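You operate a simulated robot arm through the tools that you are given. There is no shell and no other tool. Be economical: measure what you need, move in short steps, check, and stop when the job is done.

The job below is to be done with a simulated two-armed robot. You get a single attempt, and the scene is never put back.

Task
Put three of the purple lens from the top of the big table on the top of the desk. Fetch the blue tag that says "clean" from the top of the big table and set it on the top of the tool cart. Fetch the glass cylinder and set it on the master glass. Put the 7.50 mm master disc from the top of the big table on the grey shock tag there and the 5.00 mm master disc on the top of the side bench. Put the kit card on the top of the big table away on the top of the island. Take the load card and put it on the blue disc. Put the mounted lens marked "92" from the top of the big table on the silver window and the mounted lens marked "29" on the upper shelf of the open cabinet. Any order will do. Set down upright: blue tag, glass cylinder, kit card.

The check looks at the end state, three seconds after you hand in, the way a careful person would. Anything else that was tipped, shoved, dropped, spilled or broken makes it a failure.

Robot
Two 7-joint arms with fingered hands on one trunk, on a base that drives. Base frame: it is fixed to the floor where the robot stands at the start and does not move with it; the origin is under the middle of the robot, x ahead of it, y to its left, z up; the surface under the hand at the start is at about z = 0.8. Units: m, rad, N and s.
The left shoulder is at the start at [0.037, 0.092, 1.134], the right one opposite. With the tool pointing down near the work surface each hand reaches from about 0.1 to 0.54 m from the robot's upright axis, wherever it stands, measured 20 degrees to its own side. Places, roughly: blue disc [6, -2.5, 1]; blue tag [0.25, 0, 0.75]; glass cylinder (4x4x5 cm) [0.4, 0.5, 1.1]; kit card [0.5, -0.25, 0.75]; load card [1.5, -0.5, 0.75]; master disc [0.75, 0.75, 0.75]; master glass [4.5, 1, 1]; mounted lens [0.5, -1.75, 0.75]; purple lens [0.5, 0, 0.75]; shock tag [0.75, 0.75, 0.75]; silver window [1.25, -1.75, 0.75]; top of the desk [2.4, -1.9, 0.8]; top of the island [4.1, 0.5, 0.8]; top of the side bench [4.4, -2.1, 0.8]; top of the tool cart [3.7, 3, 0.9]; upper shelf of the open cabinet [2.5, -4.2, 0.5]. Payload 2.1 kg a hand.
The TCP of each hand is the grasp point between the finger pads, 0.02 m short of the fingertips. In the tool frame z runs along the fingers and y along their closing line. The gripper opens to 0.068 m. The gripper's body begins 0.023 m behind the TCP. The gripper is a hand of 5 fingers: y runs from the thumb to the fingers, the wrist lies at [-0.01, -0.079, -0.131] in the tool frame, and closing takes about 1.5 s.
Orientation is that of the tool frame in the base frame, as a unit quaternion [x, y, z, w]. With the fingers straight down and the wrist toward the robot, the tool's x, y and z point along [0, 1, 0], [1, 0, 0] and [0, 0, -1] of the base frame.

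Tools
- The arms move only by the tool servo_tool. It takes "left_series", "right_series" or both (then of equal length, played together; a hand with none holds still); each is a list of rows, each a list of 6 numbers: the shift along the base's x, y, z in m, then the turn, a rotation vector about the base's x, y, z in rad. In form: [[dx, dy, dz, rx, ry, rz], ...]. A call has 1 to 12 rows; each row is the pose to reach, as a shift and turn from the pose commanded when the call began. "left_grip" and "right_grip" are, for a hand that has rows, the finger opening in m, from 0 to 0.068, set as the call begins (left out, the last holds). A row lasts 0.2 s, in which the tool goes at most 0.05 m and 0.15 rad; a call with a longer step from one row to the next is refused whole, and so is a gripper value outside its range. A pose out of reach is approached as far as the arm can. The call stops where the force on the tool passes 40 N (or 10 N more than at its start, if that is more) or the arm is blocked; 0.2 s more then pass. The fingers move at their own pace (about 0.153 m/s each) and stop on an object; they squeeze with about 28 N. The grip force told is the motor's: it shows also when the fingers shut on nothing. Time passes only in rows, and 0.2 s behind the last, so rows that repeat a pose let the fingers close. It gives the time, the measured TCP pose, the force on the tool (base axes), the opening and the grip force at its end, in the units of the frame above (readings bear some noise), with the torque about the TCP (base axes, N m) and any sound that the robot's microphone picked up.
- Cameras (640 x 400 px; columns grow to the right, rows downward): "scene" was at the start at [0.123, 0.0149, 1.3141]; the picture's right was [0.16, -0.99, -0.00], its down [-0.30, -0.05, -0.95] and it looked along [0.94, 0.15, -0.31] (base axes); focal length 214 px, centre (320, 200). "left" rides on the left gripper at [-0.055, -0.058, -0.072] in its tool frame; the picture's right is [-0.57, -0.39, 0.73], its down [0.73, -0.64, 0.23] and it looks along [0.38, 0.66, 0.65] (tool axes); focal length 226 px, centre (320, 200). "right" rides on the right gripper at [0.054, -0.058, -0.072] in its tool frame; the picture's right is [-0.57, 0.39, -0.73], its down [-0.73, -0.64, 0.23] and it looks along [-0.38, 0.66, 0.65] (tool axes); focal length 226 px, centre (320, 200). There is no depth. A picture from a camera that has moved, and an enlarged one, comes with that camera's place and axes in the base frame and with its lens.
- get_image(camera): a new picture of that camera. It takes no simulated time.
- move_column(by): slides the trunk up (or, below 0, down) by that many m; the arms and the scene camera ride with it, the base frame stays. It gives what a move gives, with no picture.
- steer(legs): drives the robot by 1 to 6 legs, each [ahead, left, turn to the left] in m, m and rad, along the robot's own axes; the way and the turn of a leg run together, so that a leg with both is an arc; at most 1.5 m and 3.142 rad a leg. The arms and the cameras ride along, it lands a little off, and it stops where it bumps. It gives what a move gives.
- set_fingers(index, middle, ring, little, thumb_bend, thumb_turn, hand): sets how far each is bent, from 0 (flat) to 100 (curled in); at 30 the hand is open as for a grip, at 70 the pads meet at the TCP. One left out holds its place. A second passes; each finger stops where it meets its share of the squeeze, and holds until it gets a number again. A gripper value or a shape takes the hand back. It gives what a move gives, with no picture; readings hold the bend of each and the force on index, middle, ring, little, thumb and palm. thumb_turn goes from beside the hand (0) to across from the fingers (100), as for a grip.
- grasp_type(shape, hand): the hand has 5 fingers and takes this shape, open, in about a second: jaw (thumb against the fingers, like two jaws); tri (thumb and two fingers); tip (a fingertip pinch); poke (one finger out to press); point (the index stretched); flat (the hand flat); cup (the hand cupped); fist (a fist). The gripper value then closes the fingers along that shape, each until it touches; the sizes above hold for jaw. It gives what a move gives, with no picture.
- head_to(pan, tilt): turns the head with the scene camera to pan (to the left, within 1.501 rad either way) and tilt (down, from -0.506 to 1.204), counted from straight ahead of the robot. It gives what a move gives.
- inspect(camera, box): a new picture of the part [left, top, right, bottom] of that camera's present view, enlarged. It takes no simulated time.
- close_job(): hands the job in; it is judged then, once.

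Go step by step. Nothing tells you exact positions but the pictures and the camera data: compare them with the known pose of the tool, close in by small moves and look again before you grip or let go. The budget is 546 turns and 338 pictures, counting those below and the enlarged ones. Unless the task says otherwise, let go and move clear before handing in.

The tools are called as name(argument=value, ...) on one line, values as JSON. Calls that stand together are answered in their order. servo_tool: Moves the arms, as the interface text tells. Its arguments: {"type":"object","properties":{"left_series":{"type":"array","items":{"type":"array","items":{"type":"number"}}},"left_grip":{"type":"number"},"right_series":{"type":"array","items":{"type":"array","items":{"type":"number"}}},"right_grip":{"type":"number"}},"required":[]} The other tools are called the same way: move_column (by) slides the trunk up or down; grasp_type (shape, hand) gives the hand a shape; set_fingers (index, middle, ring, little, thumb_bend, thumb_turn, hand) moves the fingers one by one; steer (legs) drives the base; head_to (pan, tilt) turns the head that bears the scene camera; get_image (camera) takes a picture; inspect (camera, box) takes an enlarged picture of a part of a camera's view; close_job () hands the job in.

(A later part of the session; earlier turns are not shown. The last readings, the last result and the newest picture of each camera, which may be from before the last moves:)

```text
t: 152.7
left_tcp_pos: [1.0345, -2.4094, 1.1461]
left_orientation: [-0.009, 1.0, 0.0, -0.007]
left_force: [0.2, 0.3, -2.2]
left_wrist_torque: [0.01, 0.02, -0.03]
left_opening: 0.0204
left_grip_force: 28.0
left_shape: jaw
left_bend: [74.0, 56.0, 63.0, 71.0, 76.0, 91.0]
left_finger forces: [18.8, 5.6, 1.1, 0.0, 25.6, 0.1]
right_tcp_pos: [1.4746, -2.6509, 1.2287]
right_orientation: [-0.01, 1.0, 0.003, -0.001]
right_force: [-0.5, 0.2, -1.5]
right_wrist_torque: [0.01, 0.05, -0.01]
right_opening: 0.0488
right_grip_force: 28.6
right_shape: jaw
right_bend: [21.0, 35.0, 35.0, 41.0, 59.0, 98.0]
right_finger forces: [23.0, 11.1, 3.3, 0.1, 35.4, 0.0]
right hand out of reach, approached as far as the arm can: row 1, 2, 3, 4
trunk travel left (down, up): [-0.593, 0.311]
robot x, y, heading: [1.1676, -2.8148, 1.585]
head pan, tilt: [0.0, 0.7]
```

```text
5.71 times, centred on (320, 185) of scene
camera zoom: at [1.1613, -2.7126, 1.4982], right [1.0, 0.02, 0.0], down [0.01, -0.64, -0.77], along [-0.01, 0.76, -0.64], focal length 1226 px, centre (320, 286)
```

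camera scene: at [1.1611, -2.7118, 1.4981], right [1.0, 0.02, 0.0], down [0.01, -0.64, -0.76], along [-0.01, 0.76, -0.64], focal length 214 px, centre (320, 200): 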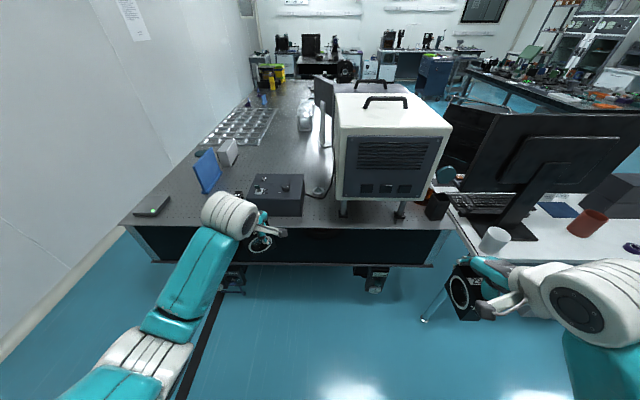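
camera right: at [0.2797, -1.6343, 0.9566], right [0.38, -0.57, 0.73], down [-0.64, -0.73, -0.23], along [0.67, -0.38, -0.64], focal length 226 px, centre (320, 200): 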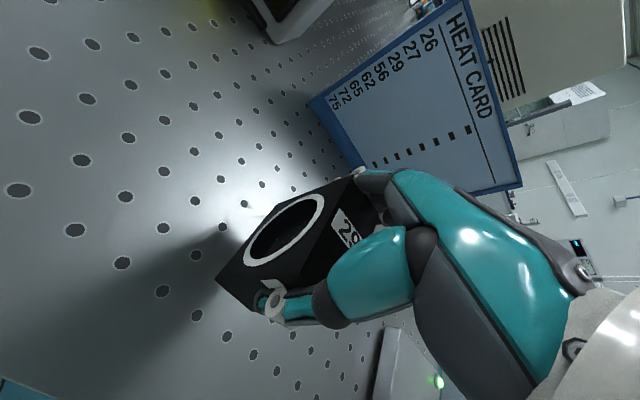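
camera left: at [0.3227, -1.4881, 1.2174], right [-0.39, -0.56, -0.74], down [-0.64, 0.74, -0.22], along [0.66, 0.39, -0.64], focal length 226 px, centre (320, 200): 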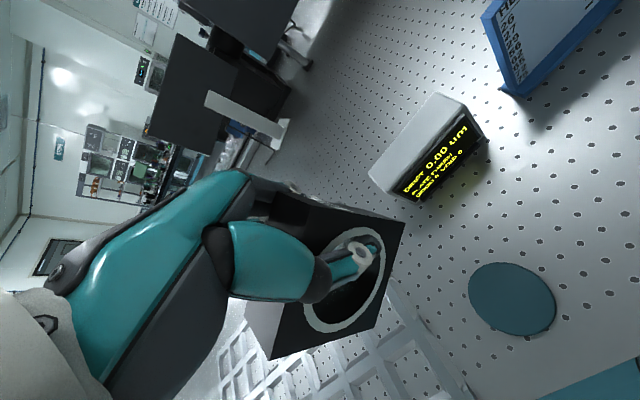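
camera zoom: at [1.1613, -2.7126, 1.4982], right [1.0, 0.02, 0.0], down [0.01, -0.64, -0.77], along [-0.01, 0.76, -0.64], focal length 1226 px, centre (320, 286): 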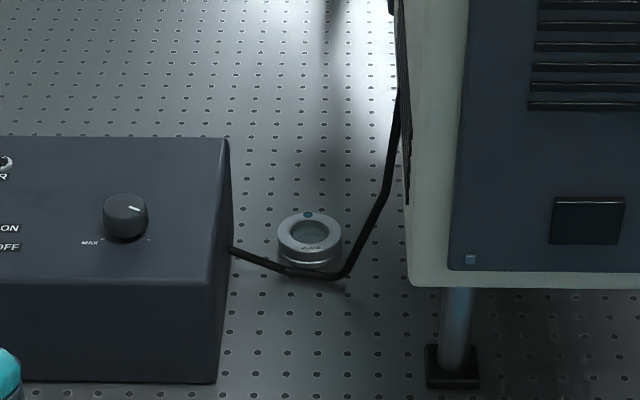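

The silver window (with label and dot) is at about (1.141, −1.835), with a cable near it. I'll stand at its left-front, turned right by 0.4 rad, so the hand stays clear of the white box.

steer(legs=[[0.25, 0.19, 0], [0, 0, -0.41], [0.207, 0.088, 0]])

head_to(pan=0, tilt=0.9)

get_image(camera="scene")

get_image(camera="left")

```text
t: 157.3
left_tcp_pos: [1.008, -1.9189, 1.1464]
left_orientation: [0.195, 0.981, 0.0, -0.007]
left_force: [0.4, 0.2, -2.8]
left_wrist_torque: [0.01, -0.04, 0.01]
left_opening: 0.0206
left_grip_force: 27.8
left_shape: jaw
left_bend: [74.0, 56.0, 63.0, 71.0, 76.0, 91.0]
left_finger forces: [18.8, 5.7, 1.2, 0.0, 25.5, 0.0]
right_tcp_pos: [1.3169, -2.3145, 1.2286]
right_orientation: [0.195, 0.981, 0.003, 0.0]
right_force: [0.4, -0.1, -2.7]
right_wrist_torque: [0.01, 0.02, -0.04]
right_opening: 0.0487
right_grip_force: 27.3
right_shape: jaw
right_bend: [21.0, 35.0, 35.0, 41.0, 59.0, 98.0]
right_finger forces: [22.9, 10.9, 3.2, 0.0, 35.2, 0.0]
trunk travel left (down, up): [-0.593, 0.311]
robot x, y, heading: [0.9665, -2.3409, 1.177]
head pan, tilt: [0.0, 0.7]
```

```text
t: 158.1
left_tcp_pos: [1.0082, -1.9189, 1.1476]
left_orientation: [0.196, 0.981, 0.0, -0.007]
left_force: [-0.6, 0.2, -1.9]
left_wrist_torque: [-0.02, 0.0, -0.01]
left_opening: 0.0205
left_grip_force: 27.9
left_shape: jaw
left_bend: [74.0, 56.0, 63.0, 71.0, 76.0, 91.0]
left_finger forces: [18.9, 5.7, 1.1, 0.1, 25.5, 0.1]
right_tcp_pos: [1.3169, -2.3151, 1.2292]
right_orientation: [0.194, 0.981, 0.003, 0.001]
right_force: [-0.5, -0.1, -2.1]
right_wrist_torque: [0.0, 0.01, 0.02]
right_opening: 0.0487
right_grip_force: 27.7
right_shape: jaw
right_bend: [21.0, 35.0, 35.0, 41.0, 59.0, 98.0]
right_finger forces: [22.9, 10.8, 3.2, 0.0, 35.1, 0.0]
trunk travel left (down, up): [-0.593, 0.311]
robot x, y, heading: [0.9652, -2.3397, 1.18]
head pan, tilt: [0.0, 0.901]
```

```text
261 pictures are left
camera scene: at [1.0004, -2.2564, 1.4821], right [0.92, -0.38, 0.0], down [-0.3, -0.72, -0.62], along [0.24, 0.57, -0.78], focal length 214 px, centre (320, 200)
```

scene: 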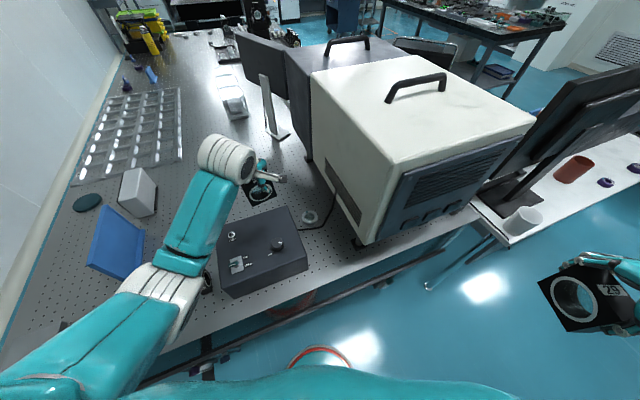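

```text
260 pictures are left
camera left: at [1.0383, -1.993, 1.2174], right [0.36, -0.57, -0.74], down [-0.93, -0.31, -0.22], along [-0.1, 0.76, -0.64], focal length 226 px, centre (320, 200)
```

left: 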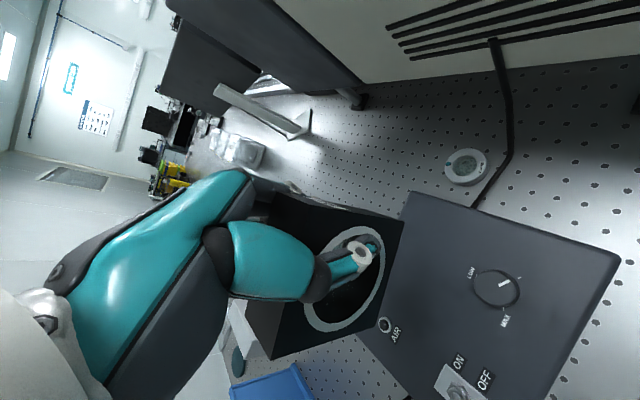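

inspect(camera="scene", box=[230, 145, 330, 225])

inspect(camera="left", box=[200, 150, 440, 380])

```text
5.00 times, centred on (280, 185) of scene
camera zoom: at [1.0004, -2.2564, 1.4821], right [0.92, -0.38, 0.0], down [-0.3, -0.72, -0.62], along [0.24, 0.57, -0.78], focal length 1072 px, centre (520, 275)
```

zoom: 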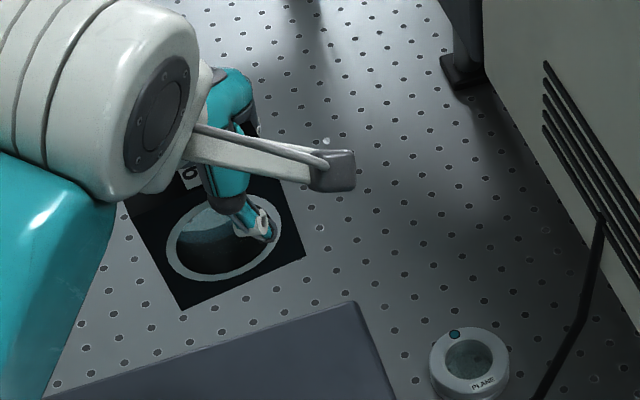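

```text
1.74 times, centred on (320, 265) of left
camera zoom: at [1.0383, -1.993, 1.2174], right [0.36, -0.57, -0.74], down [-0.93, -0.31, -0.22], along [-0.1, 0.76, -0.64], focal length 393 px, centre (320, 87)
```

zoom: 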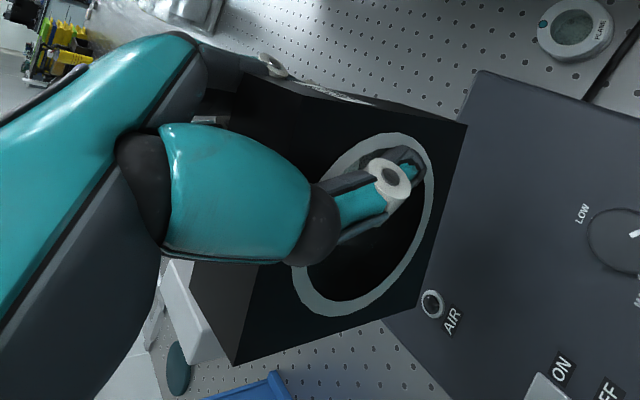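

The block is upright in the hand, bottom about 4.8 cm below the TCP, centre 9 mm to −x of the TCP. I shift the base a bit closer, then move over the window.

steer(legs=[[0.045, -0.07, 0]])

servo_tool(left_series=[[0.015, 0.02, 0, 0, 0, 0], [0.03, 0.04, 0, 0, 0, 0], [0.045, 0.055, 0, 0, 0, 0], [0.056, 0.07, 0, 0, 0, 0]])

move_column(by=-0.15)

get_image(camera="left")

get_image(camera="scene")

```text
t: 159.1
left_tcp_pos: [1.0929, -1.9035, 1.1463]
left_orientation: [0.196, 0.981, 0.001, -0.007]
left_force: [0.5, 0.4, -1.4]
left_wrist_torque: [-0.01, -0.04, 0.0]
left_opening: 0.02
left_grip_force: 28.0
left_shape: jaw
left_bend: [74.0, 56.0, 63.0, 71.0, 76.0, 91.0]
left_finger forces: [18.8, 5.6, 1.1, 0.0, 25.6, 0.1]
right_tcp_pos: [1.3995, -2.301, 1.2289]
right_orientation: [0.196, 0.981, 0.002, -0.001]
right_force: [-0.2, 0.0, -1.6]
right_wrist_torque: [0.01, 0.02, 0.01]
right_opening: 0.0488
right_grip_force: 27.8
right_shape: jaw
right_bend: [21.0, 35.0, 35.0, 41.0, 59.0, 98.0]
right_finger forces: [22.9, 10.9, 3.2, 0.0, 35.1, 0.0]
trunk travel left (down, up): [-0.593, 0.311]
robot x, y, heading: [1.0501, -2.3217, 1.174]
head pan, tilt: [0.0, 0.901]
```

```text
t: 160.1
left_tcp_pos: [1.1477, -1.8338, 1.1465]
left_orientation: [0.195, 0.981, 0.002, -0.007]
left_force: [-0.2, 0.0, -2.8]
left_wrist_torque: [-0.01, -0.01, -0.01]
left_opening: 0.02
left_grip_force: 28.2
left_shape: jaw
left_bend: [74.0, 56.0, 63.0, 71.0, 77.0, 91.0]
left_finger forces: [18.9, 5.7, 1.2, 0.1, 25.5, 0.0]
right_tcp_pos: [1.3981, -2.3009, 1.2284]
right_orientation: [0.195, 0.981, 0.002, 0.0]
right_force: [0.0, 0.1, -2.4]
right_wrist_torque: [0.0, 0.01, 0.03]
right_opening: 0.0485
right_grip_force: 27.8
right_shape: jaw
right_bend: [21.0, 35.0, 35.0, 41.0, 59.0, 98.0]
right_finger forces: [22.9, 10.9, 3.2, 0.1, 35.1, 0.1]
trunk travel left (down, up): [-0.593, 0.311]
robot x, y, heading: [1.0472, -2.3256, 1.175]
head pan, tilt: [0.0, 0.901]
```

```text
t: 161.9
left_tcp_pos: [1.1473, -1.8332, 0.9956]
left_orientation: [0.196, 0.981, 0.001, -0.008]
left_force: [-0.5, 0.8, -1.6]
left_wrist_torque: [0.04, -0.02, 0.01]
left_opening: 0.0204
left_grip_force: 27.9
left_shape: jaw
left_bend: [74.0, 56.0, 63.0, 71.0, 77.0, 91.0]
left_finger forces: [18.9, 5.6, 1.1, 0.0, 25.5, 0.0]
right_tcp_pos: [1.401, -2.3005, 1.0787]
right_orientation: [0.195, 0.981, 0.002, 0.0]
right_force: [-0.1, 0.4, -2.5]
right_wrist_torque: [-0.02, 0.02, 0.02]
right_opening: 0.0486
right_grip_force: 27.8
right_shape: jaw
right_bend: [21.0, 35.0, 35.0, 41.0, 59.0, 98.0]
right_finger forces: [22.9, 10.9, 3.2, 0.0, 35.0, 0.0]
trunk travel left (down, up): [-0.443, 0.461]
robot x, y, heading: [1.0505, -2.3239, 1.177]
head pan, tilt: [0.0, 0.901]
```

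```text
257 pictures are left
camera left: at [1.1767, -1.9083, 1.0676], right [0.36, -0.57, -0.74], down [-0.93, -0.31, -0.22], along [-0.1, 0.76, -0.64], focal length 226 px, centre (320, 200)
```

left: 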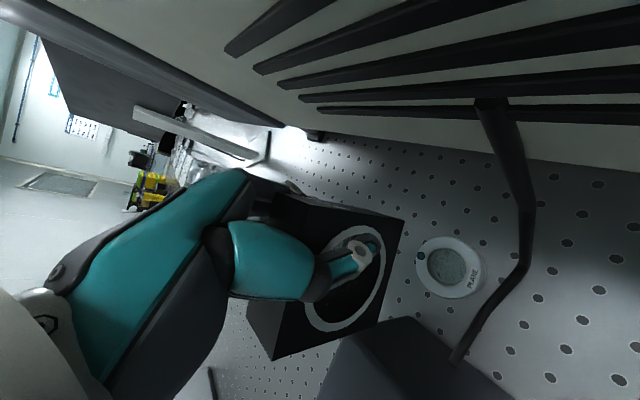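

```text
256 pictures are left
camera scene: at [1.0867, -2.2322, 1.3316], right [0.92, -0.38, 0.0], down [-0.3, -0.72, -0.62], along [0.24, 0.57, -0.78], focal length 214 px, centre (320, 200)
```

scene: 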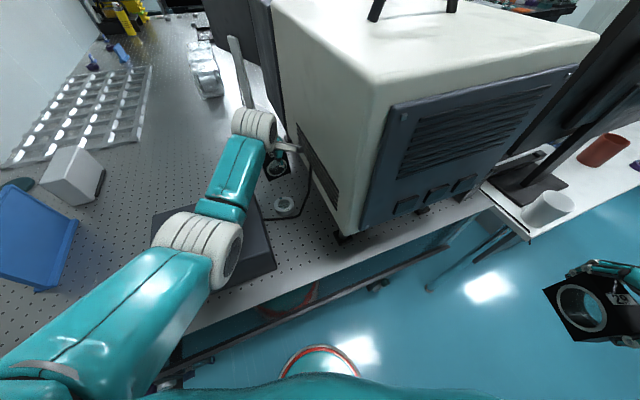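

servo_tool(left_series=[[0, 0, -0.02, 0, 0, 0], [0, 0, -0.04, 0, 0, 0], [0, 0, -0.06, 0, 0, 0]])

inspect(camera="scene", box=[120, 90, 360, 300])

get_image(camera="left")

```text
t: 162.7
left_tcp_pos: [1.1473, -1.8336, 0.9354]
left_orientation: [0.196, 0.981, 0.001, -0.008]
left_force: [-0.3, 0.6, -2.0]
left_wrist_torque: [0.02, -0.02, 0.02]
left_opening: 0.0202
left_grip_force: 28.0
left_shape: jaw
left_bend: [74.0, 56.0, 63.0, 71.0, 77.0, 91.0]
left_finger forces: [18.9, 5.6, 1.1, 0.0, 25.5, 0.1]
right_tcp_pos: [1.4002, -2.3018, 1.0779]
right_orientation: [0.194, 0.981, 0.002, 0.0]
right_force: [0.6, 0.7, -1.4]
right_wrist_torque: [0.0, 0.0, 0.01]
right_opening: 0.0487
right_grip_force: 28.2
right_shape: jaw
right_bend: [21.0, 35.0, 35.0, 41.0, 59.0, 98.0]
right_finger forces: [22.9, 10.9, 3.2, 0.0, 35.0, 0.0]
trunk travel left (down, up): [-0.443, 0.461]
robot x, y, heading: [1.0454, -2.3276, 1.179]
head pan, tilt: [0.0, 0.901]
```

```text
1.90 times, centred on (240, 195) of scene
camera zoom: at [1.0867, -2.2321, 1.3315], right [0.92, -0.38, 0.0], down [-0.3, -0.72, -0.62], along [0.24, 0.57, -0.78], focal length 408 px, centre (472, 210)
```

zoom: 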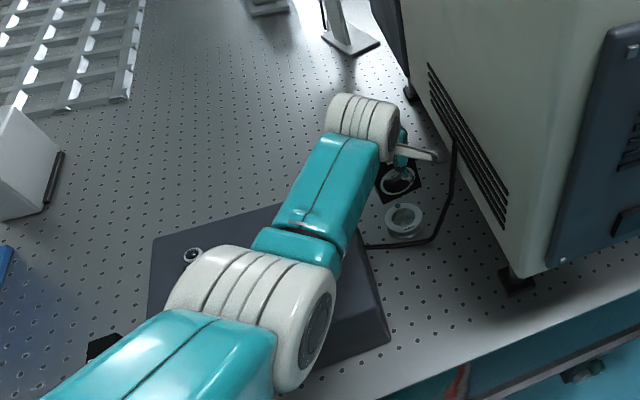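

```text
254 pictures are left
camera left: at [1.1767, -1.9082, 1.0077], right [0.36, -0.57, -0.74], down [-0.93, -0.31, -0.22], along [-0.1, 0.76, -0.64], focal length 226 px, centre (320, 200)
```

left: 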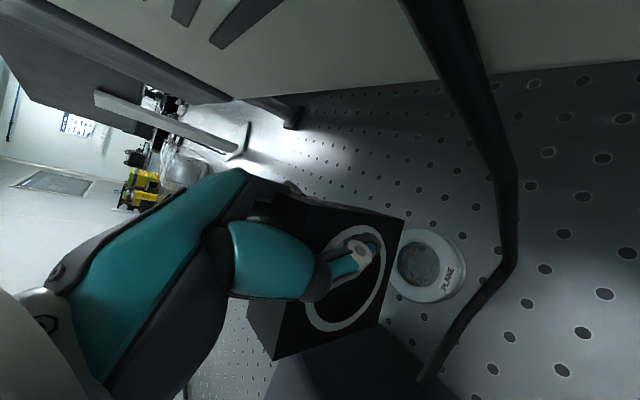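

The window sits at (1.140, −1.834) and the block centre at (1.138, −1.834). I descend carefully to contact.

servo_tool(left_series=[[0, 0, -0.02, 0, 0, 0], [0, 0, -0.04, 0, 0, 0], [0, 0, -0.055, 0, 0, 0]])

get_image(camera="left")

inspect(camera="scene", box=[220, 120, 360, 260])

```text
t: 163.5
left_tcp_pos: [1.1449, -1.8381, 0.8848]
left_orientation: [0.196, 0.981, 0.001, -0.007]
left_force: [0.0, -0.5, -1.8]
left_wrist_torque: [0.01, -0.03, -0.04]
left_opening: 0.0203
left_grip_force: 28.7
left_shape: jaw
left_bend: [74.0, 56.0, 63.0, 71.0, 77.0, 91.0]
left_finger forces: [19.0, 5.7, 1.0, 0.0, 25.5, 0.1]
left hand out of reach, approached as far as the arm can: row 3
right_tcp_pos: [1.3997, -2.3009, 1.0781]
right_orientation: [0.194, 0.981, 0.002, 0.0]
right_force: [-0.4, 0.2, -2.1]
right_wrist_torque: [0.04, 0.01, -0.02]
right_opening: 0.0487
right_grip_force: 27.8
right_shape: jaw
right_bend: [21.0, 35.0, 35.0, 41.0, 59.0, 98.0]
right_finger forces: [22.9, 11.0, 3.2, 0.0, 35.0, 0.0]
trunk travel left (down, up): [-0.443, 0.461]
robot x, y, heading: [1.0461, -2.3241, 1.177]
head pan, tilt: [0.0, 0.901]
```

```text
253 pictures are left
camera left: at [1.1736, -1.9126, 0.9546], right [0.36, -0.57, -0.74], down [-0.93, -0.31, -0.22], along [-0.1, 0.76, -0.64], focal length 226 px, centre (320, 200)
```

left: 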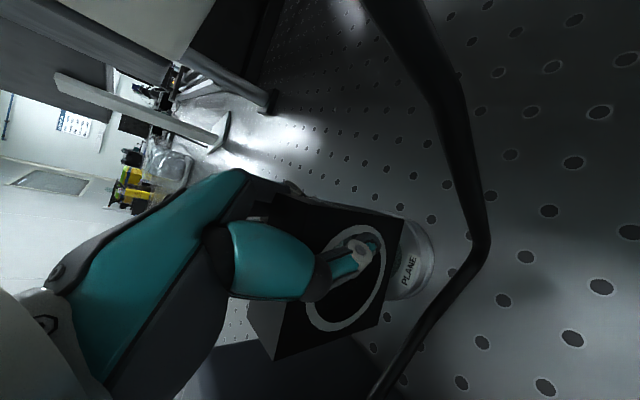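

```text
2.86 times, centred on (290, 190) of scene
camera zoom: at [1.0866, -2.2322, 1.3315], right [0.92, -0.38, 0.0], down [-0.3, -0.72, -0.62], along [0.24, 0.57, -0.78], focal length 613 px, centre (406, 229)
```

zoom: 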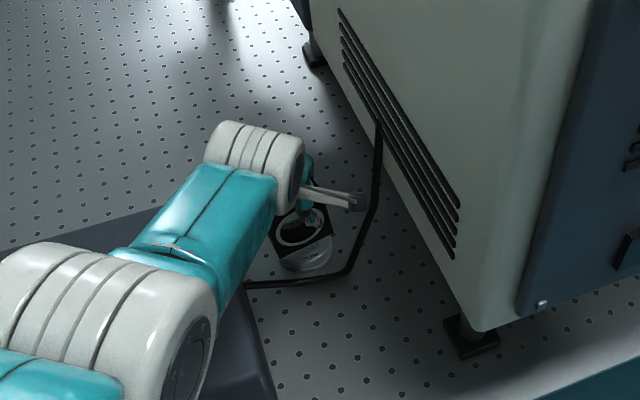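

move_column(by=-0.01)

move_column(by=-0.006)

get_image(camera="left")

```text
t: 164.1
left_tcp_pos: [1.145, -1.8387, 0.8735]
left_orientation: [0.195, 0.981, 0.001, -0.007]
left_force: [0.6, 0.3, -2.0]
left_wrist_torque: [0.01, -0.05, 0.01]
left_opening: 0.0205
left_grip_force: 28.1
left_shape: jaw
left_bend: [74.0, 56.0, 63.0, 71.0, 77.0, 91.0]
left_finger forces: [18.9, 5.7, 0.9, 0.1, 25.5, 0.0]
right_tcp_pos: [1.4001, -2.3006, 1.0679]
right_orientation: [0.194, 0.981, 0.003, -0.002]
right_force: [0.4, 0.5, -1.8]
right_wrist_torque: [-0.02, 0.01, -0.04]
right_opening: 0.0486
right_grip_force: 27.9
right_shape: jaw
right_bend: [21.0, 35.0, 35.0, 41.0, 59.0, 98.0]
right_finger forces: [22.9, 10.9, 3.2, 0.0, 35.0, 0.0]
trunk travel left (down, up): [-0.433, 0.471]
robot x, y, heading: [1.0494, -2.3265, 1.181]
head pan, tilt: [0.0, 0.901]
```

```text
t: 164.6
left_tcp_pos: [1.1454, -1.8377, 0.8672]
left_orientation: [0.196, 0.98, 0.001, -0.007]
left_force: [-0.3, -0.3, -2.5]
left_wrist_torque: [0.01, -0.02, -0.02]
left_opening: 0.0202
left_grip_force: 27.7
left_shape: jaw
left_bend: [74.0, 56.0, 63.0, 71.0, 77.0, 91.0]
left_finger forces: [19.0, 5.6, 0.9, 0.0, 25.5, 0.0]
right_tcp_pos: [1.4, -2.3003, 1.0614]
right_orientation: [0.194, 0.981, 0.001, -0.001]
right_force: [-0.5, 0.5, -2.0]
right_wrist_torque: [0.02, -0.01, 0.01]
right_opening: 0.0489
right_grip_force: 28.3
right_shape: jaw
right_bend: [21.0, 35.0, 35.0, 41.0, 59.0, 98.0]
right_finger forces: [22.9, 10.8, 3.2, 0.1, 35.0, 0.0]
trunk travel left (down, up): [-0.427, 0.477]
robot x, y, heading: [1.0511, -2.3258, 1.177]
head pan, tilt: [0.0, 0.901]
```

```text
251 pictures are left
camera left: at [1.174, -1.9125, 0.9386], right [0.36, -0.57, -0.74], down [-0.93, -0.31, -0.22], along [-0.1, 0.76, -0.64], focal length 226 px, centre (320, 200)
```

left: 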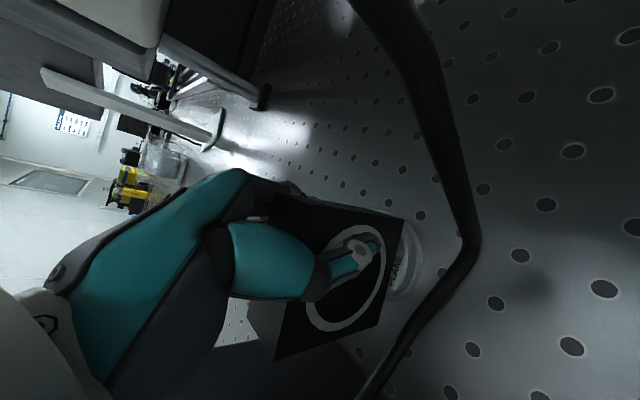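

move_column(by=-0.004)

move_column(by=-0.004)

inspect(camera="left", box=[240, 170, 500, 370])

```text
t: 165.1
left_tcp_pos: [1.1447, -1.8364, 0.8637]
left_orientation: [0.196, 0.981, 0.001, -0.007]
left_force: [0.7, -0.4, -0.4]
left_wrist_torque: [0.04, 0.02, 0.01]
left_opening: 0.0206
left_grip_force: 27.9
left_shape: jaw
left_bend: [74.0, 56.0, 72.0, 71.0, 77.0, 90.0]
left_finger forces: [18.4, 6.1, 1.2, 0.0, 25.6, 0.0]
right_tcp_pos: [1.4001, -2.3018, 1.0586]
right_orientation: [0.194, 0.981, 0.002, -0.002]
right_force: [0.5, 0.3, -2.5]
right_wrist_torque: [-0.01, -0.02, 0.01]
right_opening: 0.0485
right_grip_force: 27.9
right_shape: jaw
right_bend: [21.0, 35.0, 35.0, 41.0, 59.0, 98.0]
right_finger forces: [23.0, 10.9, 3.2, 0.0, 34.9, 0.0]
trunk travel left (down, up): [-0.423, 0.481]
robot x, y, heading: [1.0449, -2.3282, 1.18]
head pan, tilt: [0.0, 0.901]
```

```text
t: 165.7
left_tcp_pos: [1.1442, -1.838, 0.8618]
left_orientation: [0.196, 0.981, 0.003, -0.008]
left_force: [0.1, 1.8, 13.0]
left_wrist_torque: [0.07, -0.02, -0.07]
left_opening: 0.0209
left_grip_force: 27.9
left_shape: jaw
left_bend: [74.0, 56.0, 72.0, 71.0, 77.0, 90.0]
left_finger forces: [19.0, 7.6, 1.4, 0.0, 26.6, 0.0]
right_tcp_pos: [1.3999, -2.3023, 1.0538]
right_orientation: [0.194, 0.981, 0.002, -0.001]
right_force: [-0.1, -0.1, -2.2]
right_wrist_torque: [0.03, 0.0, 0.0]
right_opening: 0.0485
right_grip_force: 28.3
right_shape: jaw
right_bend: [21.0, 35.0, 35.0, 41.0, 59.0, 98.0]
right_finger forces: [22.9, 10.9, 3.1, 0.0, 35.1, 0.1]
trunk travel left (down, up): [-0.419, 0.485]
robot x, y, heading: [1.0534, -2.3232, 1.177]
head pan, tilt: [0.0, 0.901]
```

```text
2.00 times, centred on (370, 270) of left
camera zoom: at [1.1742, -1.9127, 0.932], right [0.36, -0.57, -0.74], down [-0.93, -0.31, -0.22], along [-0.1, 0.76, -0.64], focal length 452 px, centre (220, 60)
```

zoom: 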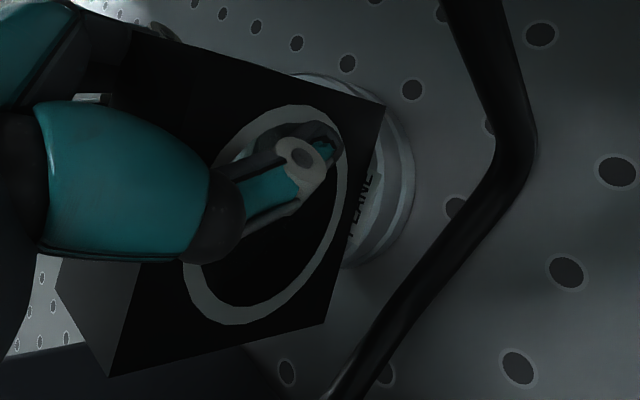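

Contact is made and the block sits over the ring. I open the left hand.

servo_tool(left_series=[[0, 0, 0, 0, 0, 0], [0, 0, 0, 0, 0, 0], [0, 0, 0, 0, 0, 0], [0, 0, 0, 0, 0, 0], [0, 0, 0, 0, 0, 0], [0, 0, 0, 0, 0, 0]], left_grip=0.064)

get_image(camera="left")

```text
t: 167.1
left_tcp_pos: [1.1442, -1.8365, 0.8594]
left_orientation: [0.195, 0.981, 0.002, -0.007]
left_force: [-0.2, 0.2, -0.3]
left_wrist_torque: [0.03, 0.0, 0.0]
left_opening: 0.0639
left_grip_force: 0.0
left_shape: jaw
left_bend: [32.0, 31.0, 30.0, 31.0, 31.0, 98.0]
left_finger forces: [0.0, 0.1, 0.0, 0.1, 0.1, 0.0]
right_tcp_pos: [1.3992, -2.3012, 1.0549]
right_orientation: [0.194, 0.981, 0.002, -0.002]
right_force: [-0.5, -0.3, -1.8]
right_wrist_torque: [-0.01, 0.0, -0.02]
right_opening: 0.0487
right_grip_force: 27.8
right_shape: jaw
right_bend: [21.0, 35.0, 35.0, 41.0, 59.0, 98.0]
right_finger forces: [22.8, 10.9, 3.3, 0.0, 35.0, 0.0]
trunk travel left (down, up): [-0.419, 0.485]
robot x, y, heading: [1.0451, -2.3284, 1.176]
head pan, tilt: [0.0, 0.901]
```

```text
249 pictures are left
camera left: at [1.174, -1.9126, 0.9308], right [0.36, -0.57, -0.74], down [-0.93, -0.31, -0.22], along [-0.1, 0.76, -0.64], focal length 226 px, centre (320, 200)
```

left: 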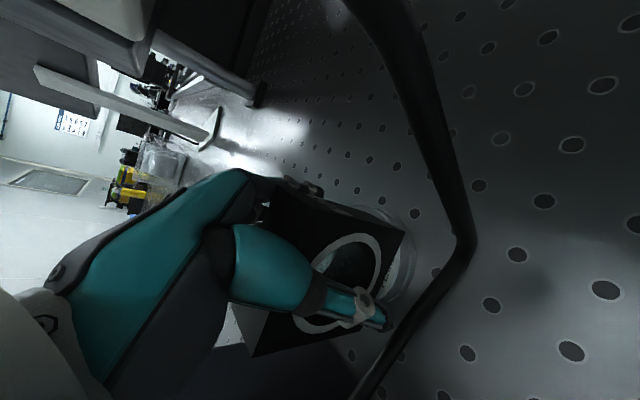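

move_column(by=0.06)

get_image(camera="left")

move_column(by=0.14)

inspect(camera="scene", box=[220, 120, 360, 260])

```text
t: 168.1
left_tcp_pos: [1.1451, -1.8385, 0.9221]
left_orientation: [0.196, 0.981, 0.002, -0.008]
left_force: [0.1, -1.2, -0.6]
left_wrist_torque: [-0.01, -0.02, -0.05]
left_opening: 0.0636
left_grip_force: 0.1
left_shape: jaw
left_bend: [32.0, 31.0, 30.0, 31.0, 31.0, 98.0]
left_finger forces: [0.1, 0.0, 0.0, 0.1, 0.0, 0.0]
right_tcp_pos: [1.4007, -2.3002, 1.1139]
right_orientation: [0.194, 0.981, 0.001, -0.002]
right_force: [-0.5, -0.1, -1.7]
right_wrist_torque: [-0.02, -0.03, 0.0]
right_opening: 0.0483
right_grip_force: 28.2
right_shape: jaw
right_bend: [21.0, 35.0, 35.0, 41.0, 59.0, 98.0]
right_finger forces: [22.9, 10.9, 3.2, 0.0, 35.2, 0.0]
trunk travel left (down, up): [-0.479, 0.425]
robot x, y, heading: [1.0485, -2.3259, 1.178]
head pan, tilt: [0.0, 0.901]
```

```text
248 pictures are left
camera left: at [1.1734, -1.9134, 0.9924], right [0.37, -0.57, -0.74], down [-0.93, -0.31, -0.22], along [-0.1, 0.76, -0.64], focal length 226 px, centre (320, 200)
```

left: 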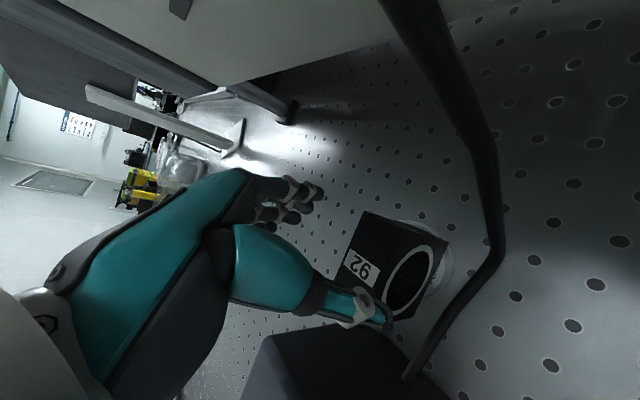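

```text
t: 169.7
left_tcp_pos: [1.1442, -1.8379, 1.0716]
left_orientation: [0.196, 0.981, 0.011, -0.005]
left_force: [0.7, -1.4, -0.6]
left_wrist_torque: [0.01, 0.01, -0.05]
left_opening: 0.0638
left_grip_force: 0.0
left_shape: jaw
left_bend: [32.0, 31.0, 30.0, 31.0, 31.0, 98.0]
left_finger forces: [0.1, 0.0, 0.0, 0.0, 0.1, 0.0]
right_tcp_pos: [1.4007, -2.2993, 1.2535]
right_orientation: [0.194, 0.981, 0.001, -0.001]
right_force: [-0.4, 0.1, -2.2]
right_wrist_torque: [-0.03, -0.03, -0.01]
right_opening: 0.0488
right_grip_force: 28.2
right_shape: jaw
right_bend: [21.0, 35.0, 35.0, 41.0, 59.0, 98.0]
right_finger forces: [22.9, 10.9, 3.2, 0.0, 34.9, 0.1]
trunk travel left (down, up): [-0.619, 0.285]
robot x, y, heading: [1.0541, -2.3284, 1.181]
head pan, tilt: [0.0, 0.901]
```

```text
2.86 times, centred on (290, 190) of scene
camera zoom: at [1.0824, -2.2428, 1.508], right [0.92, -0.38, 0.0], down [-0.3, -0.72, -0.62], along [0.24, 0.57, -0.78], focal length 613 px, centre (406, 229)
```

zoom: 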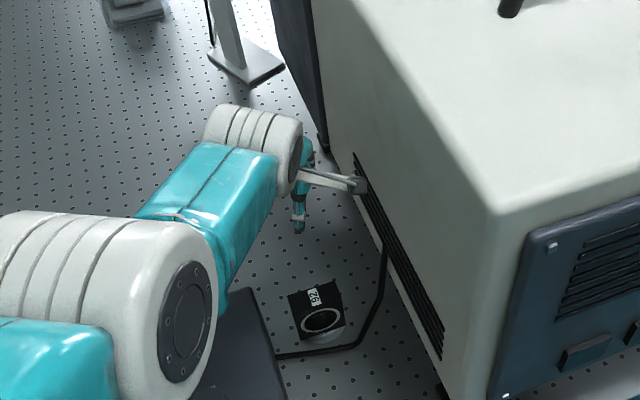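

92 stands on the silver window. Next, 29 goes to the open cabinet: I back off, turn to face the right wall and sidestep there.

steer(legs=[[-0.5, 0, 0], [0, 0, -2.75], [0, 1.45, 0]])

head_to(pan=0, tilt=0.6)

get_image(camera="scene")

```text
t: 185.9
left_tcp_pos: [2.4096, -3.2557, 1.0709]
left_orientation: [1.0, 0.009, 0.007, 0.011]
left_force: [1.0, 0.2, -0.1]
left_wrist_torque: [-0.01, 0.05, 0.01]
left_opening: 0.064
left_grip_force: 0.0
left_shape: jaw
left_bend: [32.0, 31.0, 30.0, 31.0, 31.0, 98.0]
left_finger forces: [0.0, 0.1, 0.0, 0.1, 0.1, 0.0]
right_tcp_pos: [1.9903, -2.9326, 1.2544]
right_orientation: [1.0, 0.009, 0.002, 0.001]
right_force: [0.0, -0.2, -2.2]
right_wrist_torque: [-0.01, 0.0, -0.02]
right_opening: 0.0486
right_grip_force: 27.5
right_shape: jaw
right_bend: [22.0, 35.0, 35.0, 41.0, 59.0, 98.0]
right_finger forces: [22.6, 10.8, 3.2, 0.0, 34.3, 0.1]
trunk travel left (down, up): [-0.619, 0.285]
robot x, y, heading: [2.3001, -2.7701, -1.549]
head pan, tilt: [0.0, 0.901]
```

```text
t: 186.7
left_tcp_pos: [2.4092, -3.2565, 1.071]
left_orientation: [1.0, 0.008, 0.008, 0.011]
left_force: [-0.7, -0.3, 0.4]
left_wrist_torque: [-0.01, -0.02, 0.01]
left_opening: 0.0636
left_grip_force: 0.1
left_shape: jaw
left_bend: [32.0, 31.0, 30.0, 31.0, 31.0, 98.0]
left_finger forces: [0.1, 0.0, 0.0, 0.0, 0.0, 0.0]
right_tcp_pos: [1.9898, -2.9335, 1.2542]
right_orientation: [1.0, 0.009, 0.002, 0.001]
right_force: [0.0, 0.6, -1.1]
right_wrist_torque: [0.01, -0.03, 0.0]
right_opening: 0.0483
right_grip_force: 28.1
right_shape: jaw
right_bend: [22.0, 35.0, 35.0, 41.0, 59.0, 98.0]
right_finger forces: [22.7, 10.7, 3.3, 0.1, 34.3, 0.1]
trunk travel left (down, up): [-0.619, 0.285]
robot x, y, heading: [2.3042, -2.7717, -1.555]
head pan, tilt: [0.0, 0.6]
```

```text
246 pictures are left
camera scene: at [2.3009, -2.874, 1.5328], right [-1.0, -0.02, 0.0], down [-0.01, 0.57, -0.82], along [0.01, -0.82, -0.57], focal length 214 px, centre (320, 200)
```

scene: 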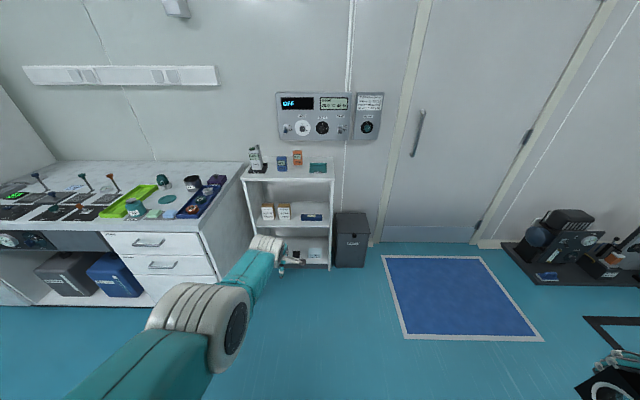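

inspect(camera="scene", box=[230, 140, 350, 280])

```text
2.86 times, centred on (290, 210) of scene
camera zoom: at [2.3009, -2.874, 1.5328], right [-1.0, -0.02, 0.0], down [-0.01, 0.57, -0.82], along [0.01, -0.82, -0.57], focal length 613 px, centre (406, 171)
```

zoom: 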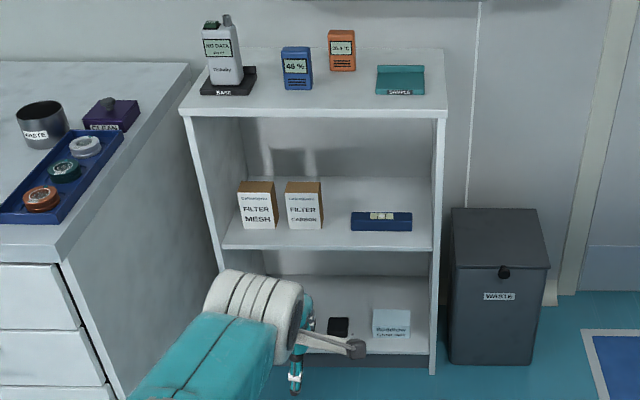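

The shelf (z≈0.5) has a free front strip and a gap between the filter boxes and blue item. I'll approach angled; first retract the left hand and turn the right hand so the block lies along x.

servo_tool(left_series=[[0.01, 0.022, 0.011, 0, 0, 0], [0.02, 0.044, 0.022, 0, 0, 0], [0.03, 0.066, 0.033, 0, 0, 0], [0.04, 0.088, 0.044, 0, 0, 0], [0.05, 0.11, 0.055, 0, 0, 0], [0.06, 0.132, 0.066, 0, 0, 0], [0.07, 0.154, 0.077, 0, 0, 0], [0.08, 0.176, 0.088, 0, 0, 0], [0.09, 0.198, 0.099, 0, 0, 0], [0.1, 0.22, 0.11, 0, 0, 0], [0.11, 0.24, 0.12, 0, 0, 0]], right_series=[[0.024, -0.018, -0.009, 0, 0, 0.1], [0.048, -0.036, -0.018, 0, 0, 0.2], [0.072, -0.054, -0.027, 0, 0, 0.3], [0.096, -0.072, -0.036, 0, 0, 0.4], [0.12, -0.09, -0.045, 0, 0, 0.5], [0.144, -0.108, -0.054, 0, 0, 0.6], [0.168, -0.126, -0.063, 0, 0, 0.7], [0.192, -0.144, -0.072, 0, 0, 0.8], [0.216, -0.162, -0.081, 0, 0, 0.9], [0.24, -0.18, -0.09, 0, 0, 1.0], [0.26, -0.2, -0.1, 0, 0, 1.07]])

get_image(camera="scene")

```text
t: 189.1
left_tcp_pos: [2.5229, -3.023, 1.1894]
left_orientation: [1.0, 0.008, 0.007, 0.01]
left_force: [-0.1, -0.2, 0.8]
left_wrist_torque: [0.0, 0.0, -0.02]
left_opening: 0.0635
left_grip_force: 0.0
left_shape: jaw
left_bend: [32.0, 31.0, 30.0, 31.0, 31.0, 98.0]
left_finger forces: [0.1, 0.0, 0.1, 0.1, 0.0, 0.0]
left hand out of reach, approached as far as the arm can: row 11
right_tcp_pos: [2.2494, -3.1349, 1.1544]
right_orientation: [0.855, 0.519, 0.002, 0.0]
right_force: [0.0, -0.2, -2.6]
right_wrist_torque: [0.0, 0.02, 0.03]
right_opening: 0.0485
right_grip_force: 28.2
right_shape: jaw
right_bend: [22.0, 35.0, 36.0, 41.0, 59.0, 98.0]
right_finger forces: [22.0, 10.4, 3.2, 0.1, 33.6, 0.0]
right hand out of reach, approached as far as the arm can: row 1, 2, 3
trunk travel left (down, up): [-0.619, 0.285]
robot x, y, heading: [2.3026, -2.7713, -1.556]
head pan, tilt: [0.0, 0.6]
```

```text
244 pictures are left
camera scene: at [2.3016, -2.8746, 1.5328], right [-1.0, -0.02, 0.0], down [-0.01, 0.57, -0.82], along [0.01, -0.82, -0.57], focal length 214 px, centre (320, 200)
```

scene: 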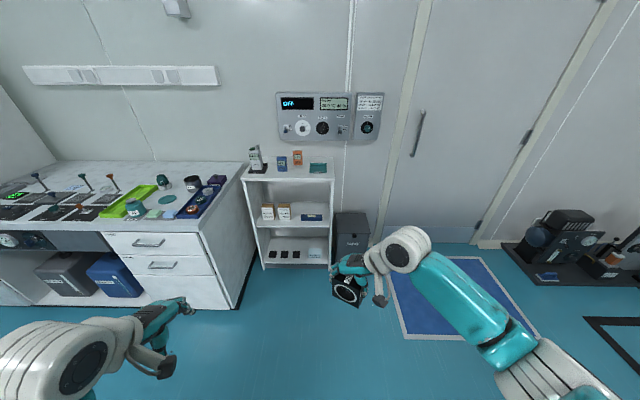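

steer(legs=[[0.8, -0.065, 0], [0, 0, 0.486]])

get_image(camera="scene")

```text
t: 194.8
left_tcp_pos: [2.5603, -3.6952, 1.189]
left_orientation: [0.969, 0.245, 0.009, 0.007]
left_force: [-0.6, 0.0, -0.2]
left_wrist_torque: [-0.01, -0.02, -0.01]
left_opening: 0.0636
left_grip_force: 0.1
left_shape: jaw
left_bend: [32.0, 31.0, 30.0, 31.0, 31.0, 98.0]
left_finger forces: [0.0, 0.0, 0.1, 0.0, 0.0, 0.1]
right_tcp_pos: [2.3682, -3.9191, 1.1534]
right_orientation: [0.708, 0.706, 0.002, 0.0]
right_force: [-0.3, 0.5, -1.6]
right_wrist_torque: [-0.01, 0.0, 0.02]
right_opening: 0.0485
right_grip_force: 27.4
right_shape: jaw
right_bend: [22.0, 35.0, 36.0, 41.0, 59.0, 98.0]
right_finger forces: [21.9, 10.3, 3.1, 0.0, 33.7, 0.0]
trunk travel left (down, up): [-0.619, 0.285]
robot x, y, heading: [2.246, -3.5743, -1.072]
head pan, tilt: [0.0, 0.6]
```

```text
243 pictures are left
camera scene: at [2.2939, -3.664, 1.5328], right [-0.88, -0.48, 0.0], down [-0.27, 0.5, -0.82], along [0.39, -0.73, -0.57], focal length 214 px, centre (320, 200)
```

scene: 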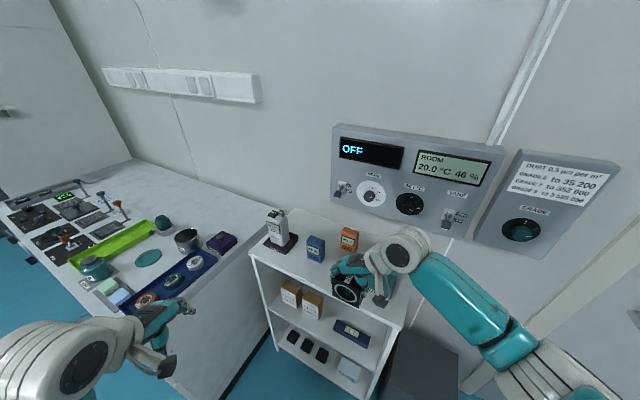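

I lower the trunk so the hand is level with the shelf opening, still in front of the cabinet.

move_column(by=-0.53)

get_image(camera="scene")

get_image(camera="right")

```text
refused: -0.53 is not a number from -0.4 to 0.4
```

```text
242 pictures are left
camera scene: at [2.2939, -3.664, 1.5328], right [-0.88, -0.48, 0.0], down [-0.27, 0.5, -0.82], along [0.39, -0.73, -0.57], focal length 214 px, centre (320, 200)
```

scene: 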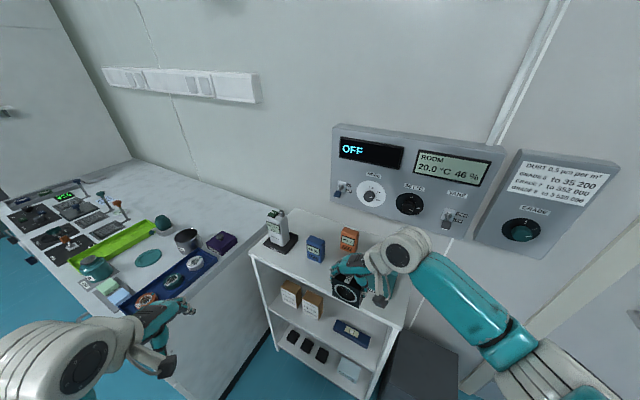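

```text
241 pictures are left
camera right: at [2.3096, -3.8656, 1.2257], right [0.38, -0.57, 0.73], down [-0.64, -0.73, -0.23], along [0.66, -0.38, -0.65], focal length 226 px, centre (320, 200)
```

right: 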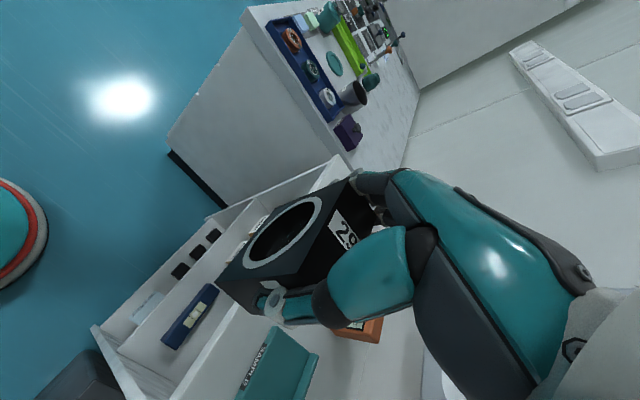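

move_column(by=-0.2)

get_image(camera="right")

get_image(camera="scene")

```text
t: 197.0
left_tcp_pos: [2.5623, -3.6964, 0.9794]
left_orientation: [0.97, 0.245, 0.003, -0.011]
left_force: [0.0, 0.4, 0.1]
left_wrist_torque: [-0.01, 0.03, 0.01]
left_opening: 0.0638
left_grip_force: 0.0
left_shape: jaw
left_bend: [32.0, 31.0, 30.0, 31.0, 31.0, 98.0]
left_finger forces: [0.0, 0.0, 0.0, 0.0, 0.0, 0.0]
right_tcp_pos: [2.3689, -3.92, 0.9543]
right_orientation: [0.708, 0.706, 0.003, 0.001]
right_force: [-0.3, 0.0, -0.8]
right_wrist_torque: [0.04, 0.02, 0.01]
right_opening: 0.0486
right_grip_force: 28.0
right_shape: jaw
right_bend: [22.0, 35.0, 36.0, 41.0, 59.0, 98.0]
right_finger forces: [22.1, 10.5, 3.1, 0.0, 33.6, 0.1]
trunk travel left (down, up): [-0.419, 0.485]
robot x, y, heading: [2.2482, -3.573, -1.074]
head pan, tilt: [0.0, 0.6]
```

```text
240 pictures are left
camera right: at [2.3095, -3.8655, 1.0259], right [0.38, -0.57, 0.73], down [-0.64, -0.73, -0.23], along [0.67, -0.38, -0.65], focal length 226 px, centre (320, 200)
```

right: 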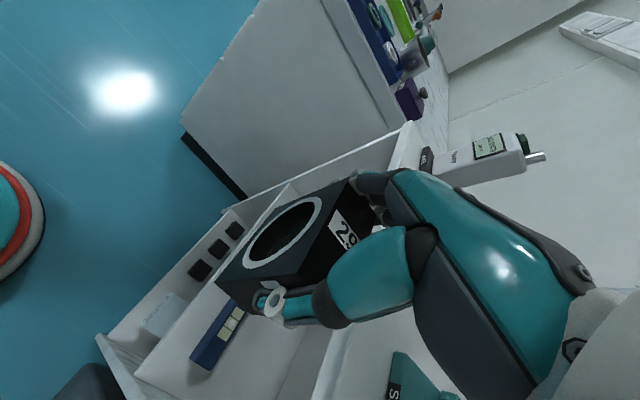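

```text
239 pictures are left
camera scene: at [2.3004, -3.6762, 1.3323], right [-0.88, -0.48, 0.0], down [-0.27, 0.5, -0.82], along [0.39, -0.73, -0.57], focal length 214 px, centre (320, 200)
```

scene: 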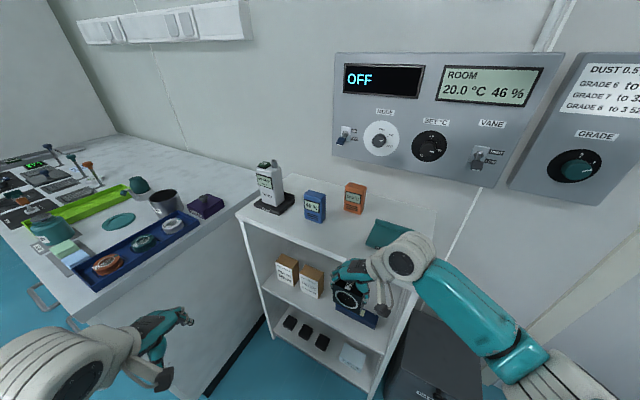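

move_column(by=-0.3)

get_image(camera="right")

get_image(camera="scene")

```text
t: 200.0
left_tcp_pos: [2.5637, -3.6983, 0.6408]
left_orientation: [0.966, 0.243, -0.017, -0.092]
left_force: [-0.2, 0.0, -0.5]
left_wrist_torque: [-0.02, -0.03, -0.01]
left_opening: 0.064
left_grip_force: 0.0
left_shape: jaw
left_bend: [32.0, 31.0, 30.0, 31.0, 31.0, 98.0]
left_finger forces: [0.0, 0.0, 0.0, 0.0, 0.0, 0.1]
right_tcp_pos: [2.369, -3.9195, 0.6555]
right_orientation: [0.707, 0.707, 0.002, 0.0]
right_force: [0.0, 0.0, -2.0]
right_wrist_torque: [0.02, 0.0, 0.01]
right_opening: 0.0485
right_grip_force: 28.0
right_shape: jaw
right_bend: [22.0, 35.0, 36.0, 41.0, 59.0, 98.0]
right_finger forces: [22.1, 10.4, 3.1, 0.0, 33.7, 0.0]
trunk travel left (down, up): [-0.119, 0.785]
robot x, y, heading: [2.2472, -3.5737, -1.075]
head pan, tilt: [0.0, 0.6]
```

```text
238 pictures are left
camera right: at [2.3094, -3.8655, 0.7258], right [0.38, -0.57, 0.73], down [-0.64, -0.73, -0.23], along [0.66, -0.38, -0.65], focal length 226 px, centre (320, 200)
```

right: 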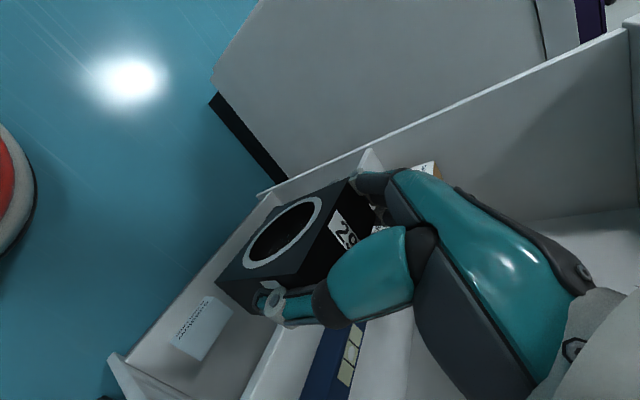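

```text
237 pictures are left
camera scene: at [2.3257, -3.7229, 1.0285], right [-0.88, -0.48, 0.0], down [-0.27, 0.5, -0.82], along [0.39, -0.73, -0.57], focal length 214 px, centre (320, 200)
```

scene: 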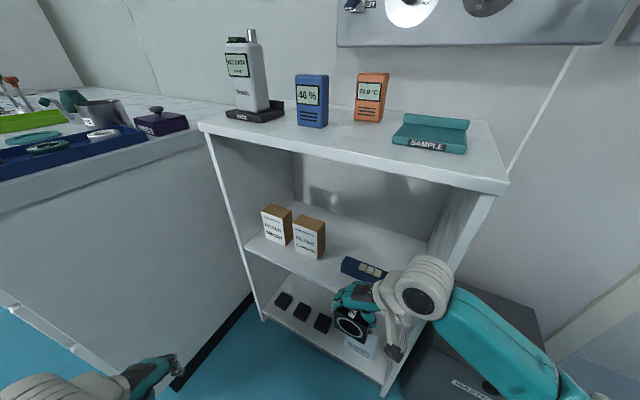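

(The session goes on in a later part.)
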